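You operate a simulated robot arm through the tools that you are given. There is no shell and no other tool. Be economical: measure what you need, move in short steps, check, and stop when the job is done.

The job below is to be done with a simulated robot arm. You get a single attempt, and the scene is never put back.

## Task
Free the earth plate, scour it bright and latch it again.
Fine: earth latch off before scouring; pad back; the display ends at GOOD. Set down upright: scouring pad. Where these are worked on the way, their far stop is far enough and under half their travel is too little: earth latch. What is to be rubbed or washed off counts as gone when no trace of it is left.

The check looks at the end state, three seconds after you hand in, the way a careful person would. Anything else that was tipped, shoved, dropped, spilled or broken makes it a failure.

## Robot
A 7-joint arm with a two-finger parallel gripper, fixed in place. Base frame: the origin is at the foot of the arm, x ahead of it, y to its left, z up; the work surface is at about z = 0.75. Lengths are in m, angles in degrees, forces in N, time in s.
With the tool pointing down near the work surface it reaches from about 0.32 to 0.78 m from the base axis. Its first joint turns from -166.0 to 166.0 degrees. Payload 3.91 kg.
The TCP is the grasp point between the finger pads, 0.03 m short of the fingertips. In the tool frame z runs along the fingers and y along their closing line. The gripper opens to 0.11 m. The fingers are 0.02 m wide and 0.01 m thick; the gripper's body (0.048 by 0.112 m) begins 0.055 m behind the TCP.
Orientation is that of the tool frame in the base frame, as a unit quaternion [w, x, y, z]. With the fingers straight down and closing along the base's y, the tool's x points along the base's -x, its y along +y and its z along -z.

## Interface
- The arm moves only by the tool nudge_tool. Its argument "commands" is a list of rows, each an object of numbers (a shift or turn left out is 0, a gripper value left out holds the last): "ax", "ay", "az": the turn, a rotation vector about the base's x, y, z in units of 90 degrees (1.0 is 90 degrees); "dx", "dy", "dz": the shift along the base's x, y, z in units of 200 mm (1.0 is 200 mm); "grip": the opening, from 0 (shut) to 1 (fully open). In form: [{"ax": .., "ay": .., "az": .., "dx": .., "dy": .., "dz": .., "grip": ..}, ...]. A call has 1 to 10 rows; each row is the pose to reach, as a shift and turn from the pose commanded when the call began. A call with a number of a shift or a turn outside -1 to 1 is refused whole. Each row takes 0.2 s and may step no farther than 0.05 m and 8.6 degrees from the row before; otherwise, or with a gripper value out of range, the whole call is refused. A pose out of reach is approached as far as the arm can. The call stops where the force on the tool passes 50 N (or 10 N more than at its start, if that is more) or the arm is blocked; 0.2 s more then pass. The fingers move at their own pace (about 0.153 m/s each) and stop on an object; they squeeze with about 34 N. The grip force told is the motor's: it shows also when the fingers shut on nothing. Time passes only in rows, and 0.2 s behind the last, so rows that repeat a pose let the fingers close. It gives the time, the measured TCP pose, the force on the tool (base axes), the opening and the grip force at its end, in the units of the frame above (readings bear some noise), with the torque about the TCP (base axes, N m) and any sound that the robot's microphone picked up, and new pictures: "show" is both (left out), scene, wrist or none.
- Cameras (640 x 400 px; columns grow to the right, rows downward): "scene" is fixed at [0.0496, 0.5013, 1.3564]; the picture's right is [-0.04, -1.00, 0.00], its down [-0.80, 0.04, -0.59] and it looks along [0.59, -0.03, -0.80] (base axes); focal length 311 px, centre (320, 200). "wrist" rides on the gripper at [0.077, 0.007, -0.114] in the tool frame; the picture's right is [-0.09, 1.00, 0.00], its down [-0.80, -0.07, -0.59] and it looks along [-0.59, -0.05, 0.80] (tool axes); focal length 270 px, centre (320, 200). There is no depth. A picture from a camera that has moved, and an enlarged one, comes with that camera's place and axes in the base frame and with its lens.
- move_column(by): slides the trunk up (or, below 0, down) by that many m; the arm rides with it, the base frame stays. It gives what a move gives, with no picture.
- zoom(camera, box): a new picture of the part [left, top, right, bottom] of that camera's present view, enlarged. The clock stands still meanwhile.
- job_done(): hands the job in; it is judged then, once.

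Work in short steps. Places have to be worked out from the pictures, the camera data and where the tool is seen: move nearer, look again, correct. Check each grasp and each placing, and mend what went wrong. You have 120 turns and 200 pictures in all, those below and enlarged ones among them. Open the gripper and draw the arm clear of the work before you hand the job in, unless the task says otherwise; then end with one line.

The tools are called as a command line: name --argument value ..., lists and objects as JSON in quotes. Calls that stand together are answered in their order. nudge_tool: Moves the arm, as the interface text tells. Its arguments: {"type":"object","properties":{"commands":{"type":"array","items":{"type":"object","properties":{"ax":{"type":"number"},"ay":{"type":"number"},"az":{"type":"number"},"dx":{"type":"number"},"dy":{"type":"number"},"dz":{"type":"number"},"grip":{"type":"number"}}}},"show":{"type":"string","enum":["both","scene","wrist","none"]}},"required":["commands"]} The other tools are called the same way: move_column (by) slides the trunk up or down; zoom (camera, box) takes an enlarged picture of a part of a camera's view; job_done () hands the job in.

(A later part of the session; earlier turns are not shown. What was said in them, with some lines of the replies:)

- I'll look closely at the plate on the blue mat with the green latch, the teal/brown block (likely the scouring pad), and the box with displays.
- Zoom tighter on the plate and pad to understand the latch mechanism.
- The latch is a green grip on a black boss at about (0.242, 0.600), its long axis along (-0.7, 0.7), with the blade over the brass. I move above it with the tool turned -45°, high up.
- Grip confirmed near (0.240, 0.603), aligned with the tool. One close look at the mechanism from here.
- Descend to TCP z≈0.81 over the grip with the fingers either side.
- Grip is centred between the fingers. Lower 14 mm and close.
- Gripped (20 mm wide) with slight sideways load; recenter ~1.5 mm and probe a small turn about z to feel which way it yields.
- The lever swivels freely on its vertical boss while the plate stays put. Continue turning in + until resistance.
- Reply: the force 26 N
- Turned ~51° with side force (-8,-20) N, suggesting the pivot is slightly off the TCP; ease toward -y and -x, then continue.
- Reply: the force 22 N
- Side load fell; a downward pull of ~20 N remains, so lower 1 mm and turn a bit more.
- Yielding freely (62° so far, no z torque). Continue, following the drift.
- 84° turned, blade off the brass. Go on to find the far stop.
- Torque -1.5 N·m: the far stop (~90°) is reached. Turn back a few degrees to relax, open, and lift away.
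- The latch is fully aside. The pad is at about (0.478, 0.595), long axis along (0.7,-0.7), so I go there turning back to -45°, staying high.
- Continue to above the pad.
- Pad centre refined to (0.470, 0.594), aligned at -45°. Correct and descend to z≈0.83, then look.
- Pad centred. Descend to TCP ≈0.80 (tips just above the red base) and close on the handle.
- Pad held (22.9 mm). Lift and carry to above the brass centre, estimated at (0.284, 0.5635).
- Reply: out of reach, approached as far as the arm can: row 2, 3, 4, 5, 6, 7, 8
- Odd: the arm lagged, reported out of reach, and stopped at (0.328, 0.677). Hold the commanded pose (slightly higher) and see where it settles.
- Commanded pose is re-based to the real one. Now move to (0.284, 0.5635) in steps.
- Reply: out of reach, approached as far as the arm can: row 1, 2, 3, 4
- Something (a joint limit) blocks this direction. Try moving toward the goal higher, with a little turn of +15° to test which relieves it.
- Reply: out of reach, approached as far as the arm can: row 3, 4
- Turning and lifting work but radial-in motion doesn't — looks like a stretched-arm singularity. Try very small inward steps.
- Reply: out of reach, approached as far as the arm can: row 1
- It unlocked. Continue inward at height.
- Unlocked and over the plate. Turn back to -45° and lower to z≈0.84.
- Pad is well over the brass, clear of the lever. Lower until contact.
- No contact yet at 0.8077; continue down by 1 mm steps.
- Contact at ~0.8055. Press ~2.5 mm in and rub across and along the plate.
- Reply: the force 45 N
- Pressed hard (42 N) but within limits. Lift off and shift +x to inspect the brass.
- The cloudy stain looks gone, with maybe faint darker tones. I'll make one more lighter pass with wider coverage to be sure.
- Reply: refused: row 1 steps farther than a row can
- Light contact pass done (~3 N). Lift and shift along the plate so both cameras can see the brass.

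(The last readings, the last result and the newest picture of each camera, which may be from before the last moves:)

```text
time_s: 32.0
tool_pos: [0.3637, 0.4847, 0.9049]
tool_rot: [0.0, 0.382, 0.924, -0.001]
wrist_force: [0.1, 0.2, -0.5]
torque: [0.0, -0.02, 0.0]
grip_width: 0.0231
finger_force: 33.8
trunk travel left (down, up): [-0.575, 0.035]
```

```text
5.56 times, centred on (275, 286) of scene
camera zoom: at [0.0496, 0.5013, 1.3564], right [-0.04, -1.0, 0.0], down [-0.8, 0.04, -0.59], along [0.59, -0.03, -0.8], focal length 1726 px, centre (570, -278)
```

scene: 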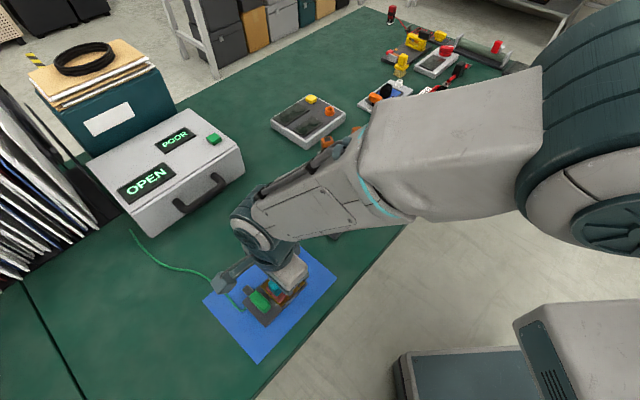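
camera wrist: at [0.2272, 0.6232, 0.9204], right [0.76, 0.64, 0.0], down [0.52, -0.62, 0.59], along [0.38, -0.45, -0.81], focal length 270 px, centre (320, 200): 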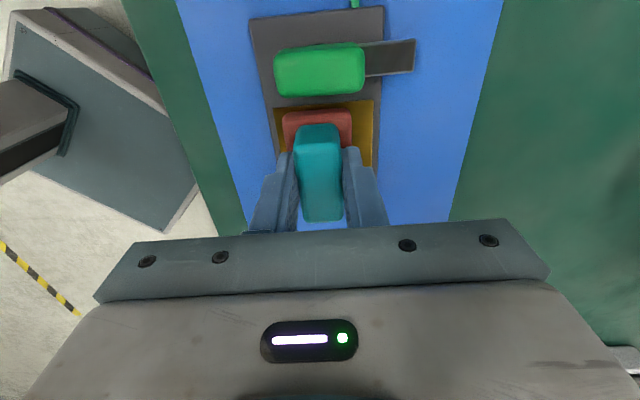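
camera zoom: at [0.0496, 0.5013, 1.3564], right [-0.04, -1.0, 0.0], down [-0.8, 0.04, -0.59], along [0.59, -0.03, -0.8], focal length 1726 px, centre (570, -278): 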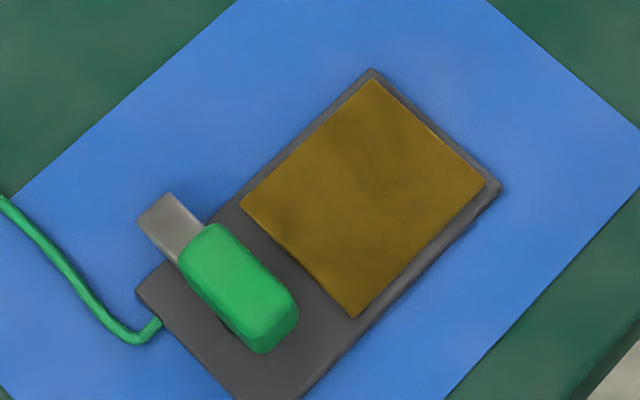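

Scene shows clean brass with just mottled texture. One wrist close-up to confirm: shift back toward the lever.

nudge_tool --commands '[{"dx": -0.12, "dy": 0.12, "dz": 0.05}, {"dx": -0.24, "dy": 0.24, "dz": 0.05}, {"dx": -0.24, "dy": 0.24, "dz": 0.05}]' --show "none"

zoom --camera "wrist" --box '[220, 0, 420, 140]'

```text
time_s: 32.8
tool_pos: [0.316, 0.5338, 0.9146]
tool_rot: [0.0, 0.383, 0.924, 0.0]
wrist_force: [-0.1, 0.1, 0.3]
torque: [0.0, 0.02, 0.05]
grip_width: 0.0231
finger_force: 33.4
trunk travel left (down, up): [-0.575, 0.035]
```

```text
2.86 times, centred on (320, 70) of wrist
camera zoom: at [0.2645, 0.5927, 1.0295], right [0.77, 0.64, 0.0], down [0.52, -0.62, 0.59], along [0.38, -0.46, -0.8], focal length 772 px, centre (320, 571)
```

zoom: 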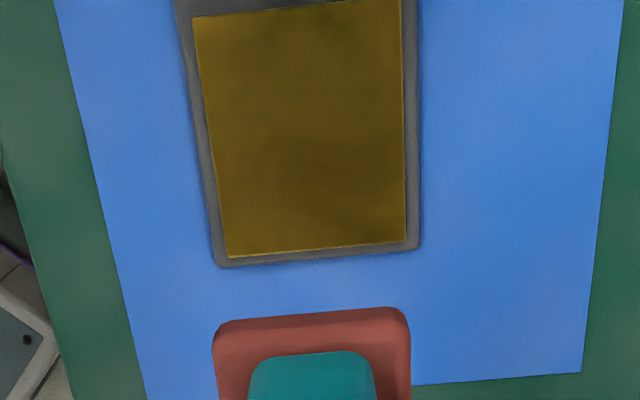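

Brass is clean. Carry the pad back above its original spot (0.471, 0.594), approaching high as I did the first time.

nudge_tool --commands '[{"dx": 0.15, "dy": 0.06, "dz": 0.05}, {"dx": 0.3, "dy": 0.12, "dz": 0.1}, {"dx": 0.45, "dy": 0.18, "dz": 0.15}, {"dx": 0.6, "dy": 0.24, "dz": 0.2}, {"dx": 0.775, "dy": 0.3, "dz": 0.2}, {"dx": 0.775, "dy": 0.3, "dz": 0.2}]' --show "none"

```text
time_s: 34.2
tool_pos: [0.4677, 0.5937, 0.9524]
tool_rot: [0.0, 0.383, 0.924, -0.001]
wrist_force: [0.8, 0.3, -0.2]
torque: [0.03, -0.01, -0.01]
grip_width: 0.0232
finger_force: 34.0
trunk travel left (down, up): [-0.575, 0.035]
```

Reached. Descend to just above the table.

nudge_tool --commands '[{"dx": 0.01, "dz": -0.2}, {"dx": 0.012, "dz": -0.4}, {"dx": 0.012, "dz": -0.6}, {"dx": 0.012, "dz": -0.7}, {"dx": 0.012, "dz": -0.7}]' --show "scene"

```text
time_s: 35.4
tool_pos: [0.4716, 0.5925, 0.8136]
tool_rot: [0.0, 0.382, 0.924, 0.0]
wrist_force: [0.0, -0.2, -0.8]
torque: [0.0, 0.02, -0.02]
grip_width: 0.0232
finger_force: 34.1
trunk travel left (down, up): [-0.575, 0.035]
```

scene: 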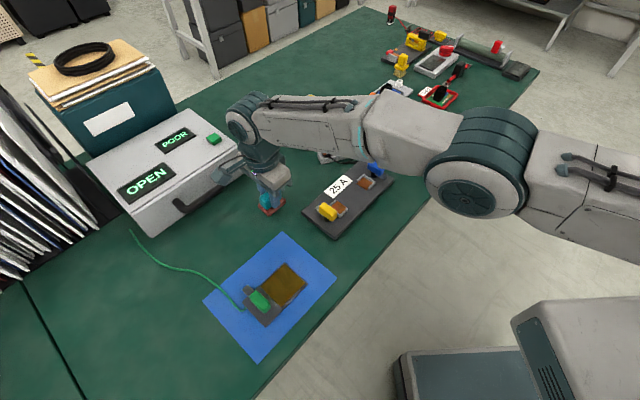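

Lower the last ~14 mm until contact.

nudge_tool --commands '[{"dz": -0.05}, {"dz": -0.065}, {"dz": -0.072}, {"dz": -0.076}]' --show "none"

```text
time_s: 36.4
tool_pos: [0.4722, 0.5925, 0.7999]
tool_rot: [0.0, 0.383, 0.924, 0.0]
wrist_force: [1.1, 0.0, -1.3]
torque: [0.01, 0.01, 0.0]
grip_width: 0.0231
finger_force: 33.3
trunk travel left (down, up): [-0.575, 0.035]
```

No contact force yet; two more small steps.

nudge_tool --commands '[{"dz": -0.004}, {"dz": -0.008}]' --show "none"

```text
time_s: 37.0
tool_pos: [0.4713, 0.5926, 0.7971]
tool_rot: [-0.001, 0.383, 0.924, 0.001]
wrist_force: [0.4, -0.1, -1.2]
torque: [-0.01, -0.02, 0.0]
grip_width: 0.0234
finger_force: 33.6
trunk travel left (down, up): [-0.575, 0.035]
```

Still free; the pad probably slid slightly up in the fingers while pressing. Continue.

nudge_tool --commands '[{"dz": -0.004}, {"dz": -0.008}, {"dz": -0.012}]' --show "none"

zoom --camera "scene" --box '[235, 170, 305, 226]'

```text
time_s: 37.8
tool_pos: [0.472, 0.5935, 0.7953]
tool_rot: [0.0, 0.381, 0.924, 0.001]
wrist_force: [-1.8, 1.4, 10.5]
torque: [-0.1, 0.08, 0.01]
grip_width: 0.0232
finger_force: 33.5
trunk travel left (down, up): [-0.575, 0.035]
```

```text
7.14 times, centred on (270, 198) of scene
camera zoom: at [0.0496, 0.5013, 1.3564], right [-0.04, -1.0, 0.0], down [-0.8, 0.04, -0.59], along [0.59, -0.03, -0.8], focal length 2219 px, centre (677, 214)
```

zoom: 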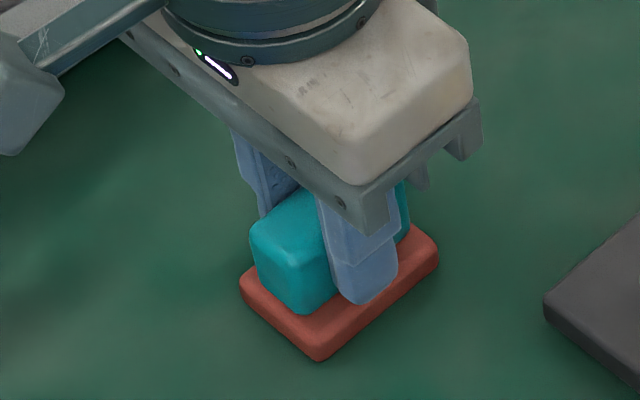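

Contact (10 N). Ease, open, and lift while drawing inward.

nudge_tool --commands '[{"dz": 0.006}, {"dz": 0.006, "grip": 0.5}, {"dz": 0.006, "grip": 0.5}, {"dz": 0.006, "grip": 0.5}, {"dz": 0.12}, {"dz": 0.24, "dx": -0.02, "dy": -0.02}, {"dz": 0.4, "dx": -0.1, "dy": -0.08}, {"dz": 0.55, "dx": -0.2, "dy": -0.16}]'

zoom --camera "scene" --box '[235, 170, 305, 226]'

```text
time_s: 39.6
tool_pos: [0.4289, 0.5608, 0.9051]
tool_rot: [0.0, 0.382, 0.924, 0.001]
wrist_force: [-0.4, 0.5, 0.6]
torque: [0.05, 0.01, 0.01]
grip_width: 0.0551
finger_force: 0.1
trunk travel left (down, up): [-0.575, 0.035]
camera wrist: at [0.3783, 0.6195, 1.0189], right [0.77, 0.64, 0.0], down [0.52, -0.62, 0.59], along [0.38, -0.45, -0.8], focal length 270 px, centre (320, 200)
```

scene: 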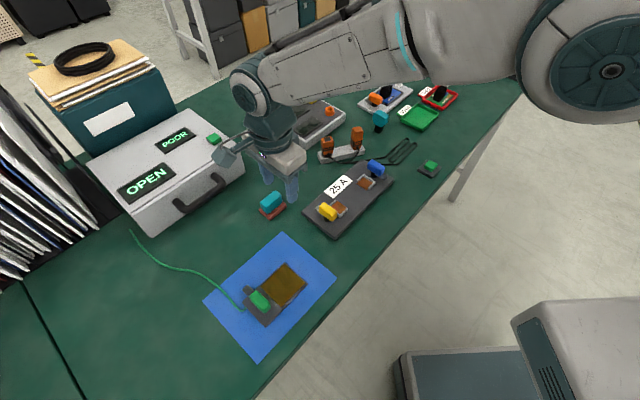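
wrist: 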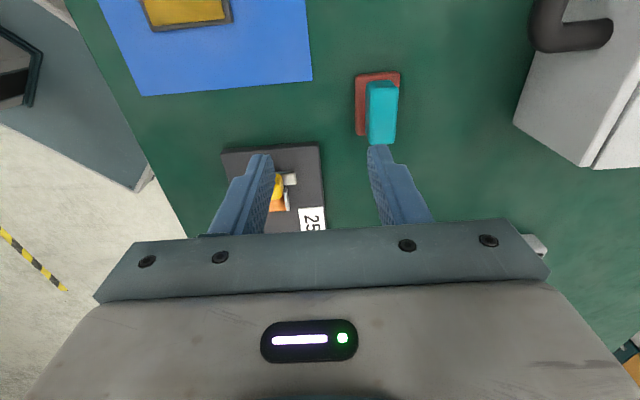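

```text
7.14 times, centred on (270, 198) of scene
camera zoom: at [0.0496, 0.5013, 1.3564], right [-0.04, -1.0, 0.0], down [-0.8, 0.04, -0.59], along [0.59, -0.03, -0.8], focal length 2219 px, centre (677, 214)
```

zoom: 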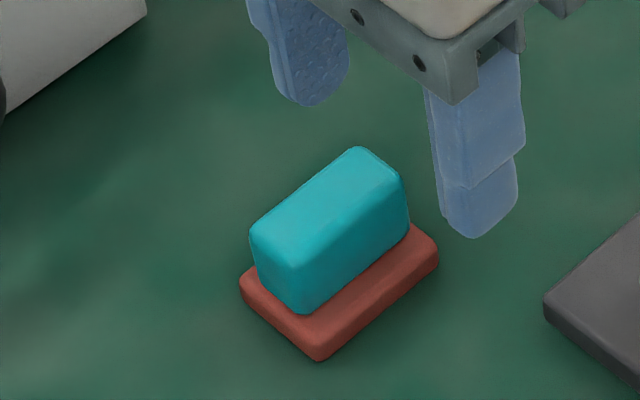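

Pad is back, upright. Now go above the latch, turning to +45°.

nudge_tool --commands '[{"az": 0.09, "dx": -0.093, "dy": 0.02, "dz": 0.03}, {"az": 0.18, "dx": -0.187, "dy": 0.04, "dz": 0.06}, {"az": 0.27, "dx": -0.28, "dy": 0.06, "dz": 0.1}, {"az": 0.36, "dx": -0.374, "dy": 0.08, "dz": 0.14}, {"az": 0.45, "dx": -0.467, "dy": 0.1, "dz": 0.18}, {"az": 0.54, "dx": -0.56, "dy": 0.12, "dz": 0.2}, {"az": 0.63, "dx": -0.654, "dy": 0.14, "dz": 0.2}, {"az": 0.72, "dx": -0.747, "dy": 0.16, "dz": 0.2}, {"az": 0.81, "dx": -0.84, "dy": 0.18, "dz": 0.2}, {"az": 0.9, "dx": -0.935, "dy": 0.195, "dz": 0.2}]' --show "none"

nudge_tool --commands '[{"az": 0.05}, {"az": 0.1}, {"az": 0.1}]' --show "wrist"

```text
time_s: 41.8
tool_pos: [0.2439, 0.6005, 0.9452]
tool_rot: [0.0, -0.31, 0.951, -0.001]
wrist_force: [-0.3, 0.1, 0.2]
torque: [0.01, 0.0, -0.03]
grip_width: 0.0549
finger_force: 0.1
trunk travel left (down, up): [-0.575, 0.035]
```

```text
time_s: 42.6
tool_pos: [0.2441, 0.6003, 0.9458]
tool_rot: [0.0, -0.384, 0.924, -0.001]
wrist_force: [-0.2, -0.5, -0.8]
torque: [0.01, 0.01, -0.04]
grip_width: 0.055
finger_force: 0.1
trunk travel left (down, up): [-0.575, 0.035]
camera wrist: at [0.1843, 0.551, 1.0592], right [-0.64, 0.77, 0.0], down [0.62, 0.52, 0.59], along [0.45, 0.38, -0.8], focal length 270 px, centre (320, 200)
```

wrist: 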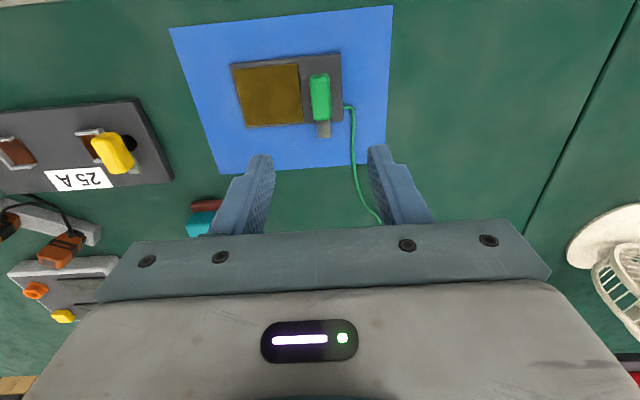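

Latch grip at ≈(0.241, 0.599). Descend with open fingers and close.

nudge_tool --commands '[{"dz": -0.2, "dx": -0.01, "dy": -0.006}, {"dz": -0.4, "dx": -0.01, "dy": -0.006}, {"dz": -0.6, "dx": -0.01, "dy": -0.006}, {"dz": -0.755, "dx": -0.01, "dy": -0.006}, {"dz": -0.755, "dx": -0.01, "dy": -0.006, "grip": 0}, {"dz": -0.755, "dx": -0.01, "dy": -0.006, "grip": 0}, {"dz": -0.755, "dx": -0.01, "dy": -0.006, "grip": 0}]' --show "wrist"

```text
time_s: 44.2
tool_pos: [0.2435, 0.5999, 0.7924]
tool_rot: [0.0, -0.383, 0.924, -0.001]
wrist_force: [0.6, -2.6, -8.6]
torque: [0.5, -0.46, -0.01]
grip_width: 0.02
finger_force: 44.6
trunk travel left (down, up): [-0.575, 0.035]
camera wrist: at [0.1827, 0.5506, 0.907], right [-0.64, 0.77, 0.0], down [0.62, 0.52, 0.59], along [0.46, 0.38, -0.8], focal length 270 px, centre (320, 200)
```

wrist: 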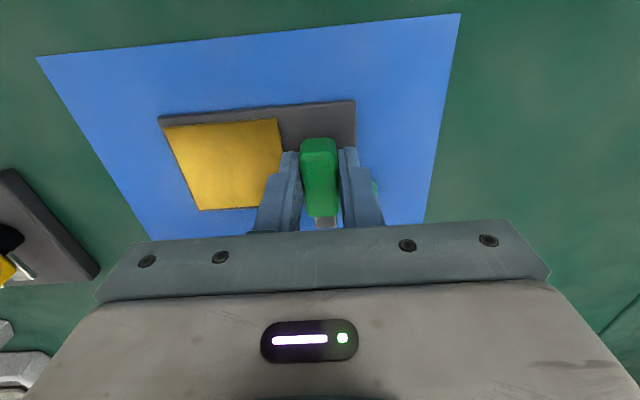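

Gripped. Rotate back in steps, following the reverse drift in y.

nudge_tool --commands '[{"az": -0.08, "dy": 0.003}, {"az": -0.16, "dy": 0.006}, {"az": -0.24, "dy": 0.01}, {"az": -0.32, "dy": 0.014}]' --show "none"

```text
time_s: 45.2
tool_pos: [0.2419, 0.602, 0.7913]
tool_rot: [-0.001, -0.142, 0.99, -0.002]
wrist_force: [-2.3, -5.5, -18.3]
torque: [0.98, -0.6, -0.02]
grip_width: 0.0198
finger_force: 45.5
trunk travel left (down, up): [-0.575, 0.035]
```

nudge_tool --commands '[{"az": -0.08, "dy": 0.003, "dz": 0.004}, {"az": -0.16, "dy": 0.006, "dz": 0.004}, {"az": -0.24, "dy": 0.01, "dz": 0.004}, {"az": -0.32, "dy": 0.012, "dz": 0.004}]' --show "none"

```text
time_s: 46.2
tool_pos: [0.2414, 0.6044, 0.7926]
tool_rot: [-0.001, 0.111, 0.994, -0.003]
wrist_force: [-7.6, -16.2, -27.1]
torque: [0.94, 0.64, -0.08]
grip_width: 0.02
finger_force: 44.2
trunk travel left (down, up): [-0.575, 0.035]
```

Force -27 N in z and (-8,-16) sideways: ease down and slightly -x/-y while turning.

nudge_tool --commands '[{"dz": -0.008, "dx": -0.004, "dy": -0.006}, {"az": -0.08, "dz": -0.01, "dx": -0.004, "dy": -0.004}, {"az": -0.16, "dz": -0.01, "dx": -0.004, "dy": -0.002}]' --show "wrist"

```text
time_s: 47.0
tool_pos: [0.2418, 0.603, 0.7921]
tool_rot: [-0.001, 0.235, 0.972, -0.001]
wrist_force: [-5.9, -12.4, -18.4]
torque: [0.07, 0.12, -0.08]
grip_width: 0.0199
finger_force: 44.9
trunk travel left (down, up): [-0.575, 0.035]
camera wrist: at [0.1758, 0.6455, 0.9071], right [0.53, 0.85, 0.0], down [0.68, -0.43, 0.59], along [0.5, -0.32, -0.8], focal length 270 px, centre (320, 200)
```

wrist: 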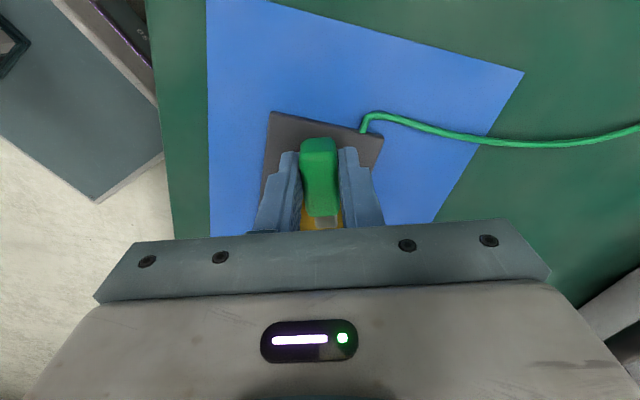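

At -27°, continue to the stop near -45°.

nudge_tool --commands '[{"az": -0.08, "dy": -0.002, "dz": -0.003}, {"az": -0.16, "dy": -0.002, "dz": -0.003}, {"az": -0.24, "dy": -0.002, "dz": -0.003}, {"az": -0.28, "dy": -0.002, "dz": -0.003}]'

```text
time_s: 48.0
tool_pos: [0.2428, 0.6051, 0.7919]
tool_rot: [0.001, 0.439, 0.898, 0.002]
wrist_force: [0.8, -2.1, -2.6]
torque: [-0.7, -0.24, 1.41]
grip_width: 0.0211
finger_force: 44.7
trunk travel left (down, up): [-0.575, 0.035]
camera wrist: at [0.1997, 0.6702, 0.9073], right [0.84, 0.54, 0.0], down [0.43, -0.68, 0.59], along [0.32, -0.5, -0.8], focal length 270 px, centre (320, 200)
```

scene: 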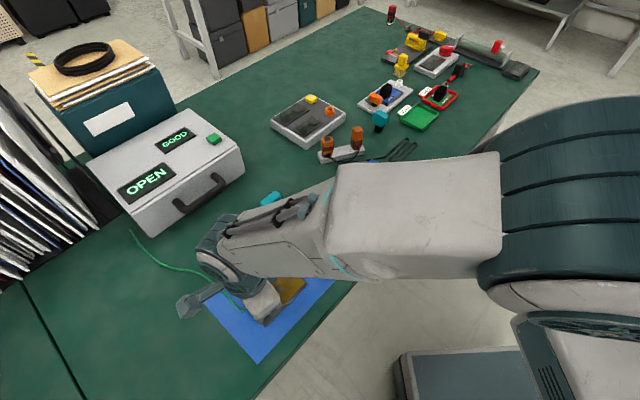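
wrist: 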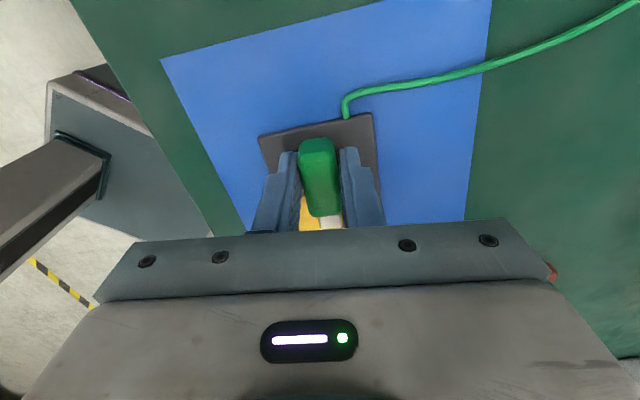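

Stop reached (torque +1.4) and the display reads GOOD. Relax a few degrees, open, and lift clear.

nudge_tool --commands '[{"az": 0.06}, {"az": 0.06, "grip": 0.5}, {"az": 0.06, "grip": 0.5}, {"az": 0.06, "grip": 0.5}, {"az": 0.06, "dz": 0.2}, {"az": 0.06, "dz": 0.4}, {"az": 0.06, "dz": 0.6}, {"az": 0.06, "dz": 0.8}, {"az": 0.06, "dz": 0.9, "dx": 0.1, "dy": -0.2}, {"az": 0.06, "dz": 0.95, "dx": 0.2, "dy": -0.4}]' --show "none"

nudge_tool --commands '[{"dx": 0.08, "dy": -0.22, "dz": 0.08}, {"dx": 0.16, "dy": -0.44, "dz": 0.16}, {"dx": 0.2, "dy": -0.6, "dz": 0.2}, {"dx": 0.2, "dy": -0.6, "dz": 0.2}]' --show "scene"

zoom --camera "scene" --box '[190, 170, 350, 370]'

```text
time_s: 50.2
tool_pos: [0.2814, 0.5231, 0.9806]
tool_rot: [0.0, 0.397, 0.918, 0.0]
wrist_force: [0.3, 0.0, -0.4]
torque: [0.0, -0.01, 0.02]
grip_width: 0.055
finger_force: 0.0
trunk travel left (down, up): [-0.575, 0.035]
```

```text
time_s: 51.2
tool_pos: [0.3227, 0.405, 1.0205]
tool_rot: [0.001, 0.396, 0.918, 0.0]
wrist_force: [-0.2, -0.2, 0.8]
torque: [0.0, -0.03, -0.02]
grip_width: 0.0551
finger_force: 0.1
trunk travel left (down, up): [-0.575, 0.035]
```

scene: 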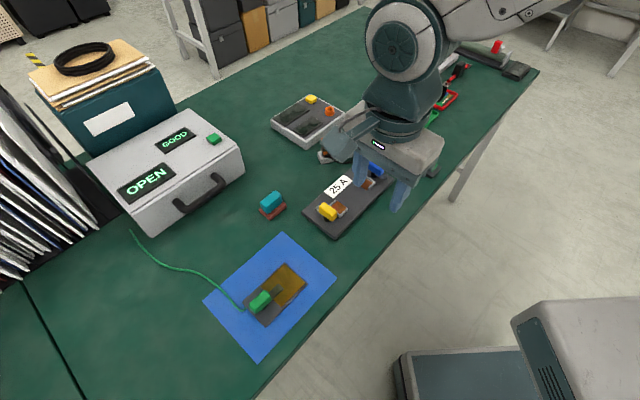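

```text
2.00 times, centred on (270, 270) of scene
camera zoom: at [0.0496, 0.5013, 1.3564], right [-0.04, -1.0, 0.0], down [-0.8, 0.04, -0.59], along [0.59, -0.03, -0.8], focal length 621 px, centre (420, 60)
```

zoom: 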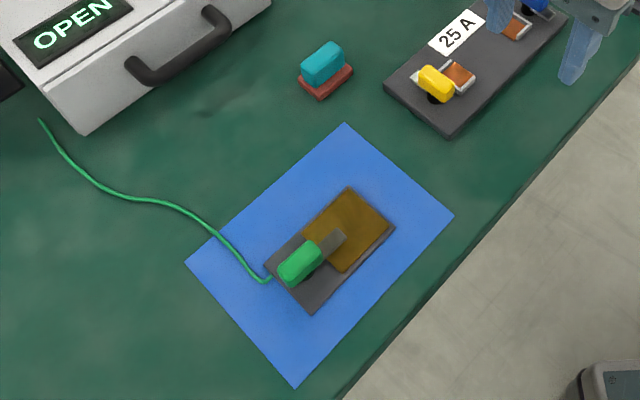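

The plate is clean, the latch is closed, the pad is upright in its place, the display reads GOOD and the arm is clear. I'm handing in.

job_done

```text
The job is handed in.
```

The earth plate is scoured clean and latched again, the pad is back upright where it was, and the display reads GOOD; the job is handed in.
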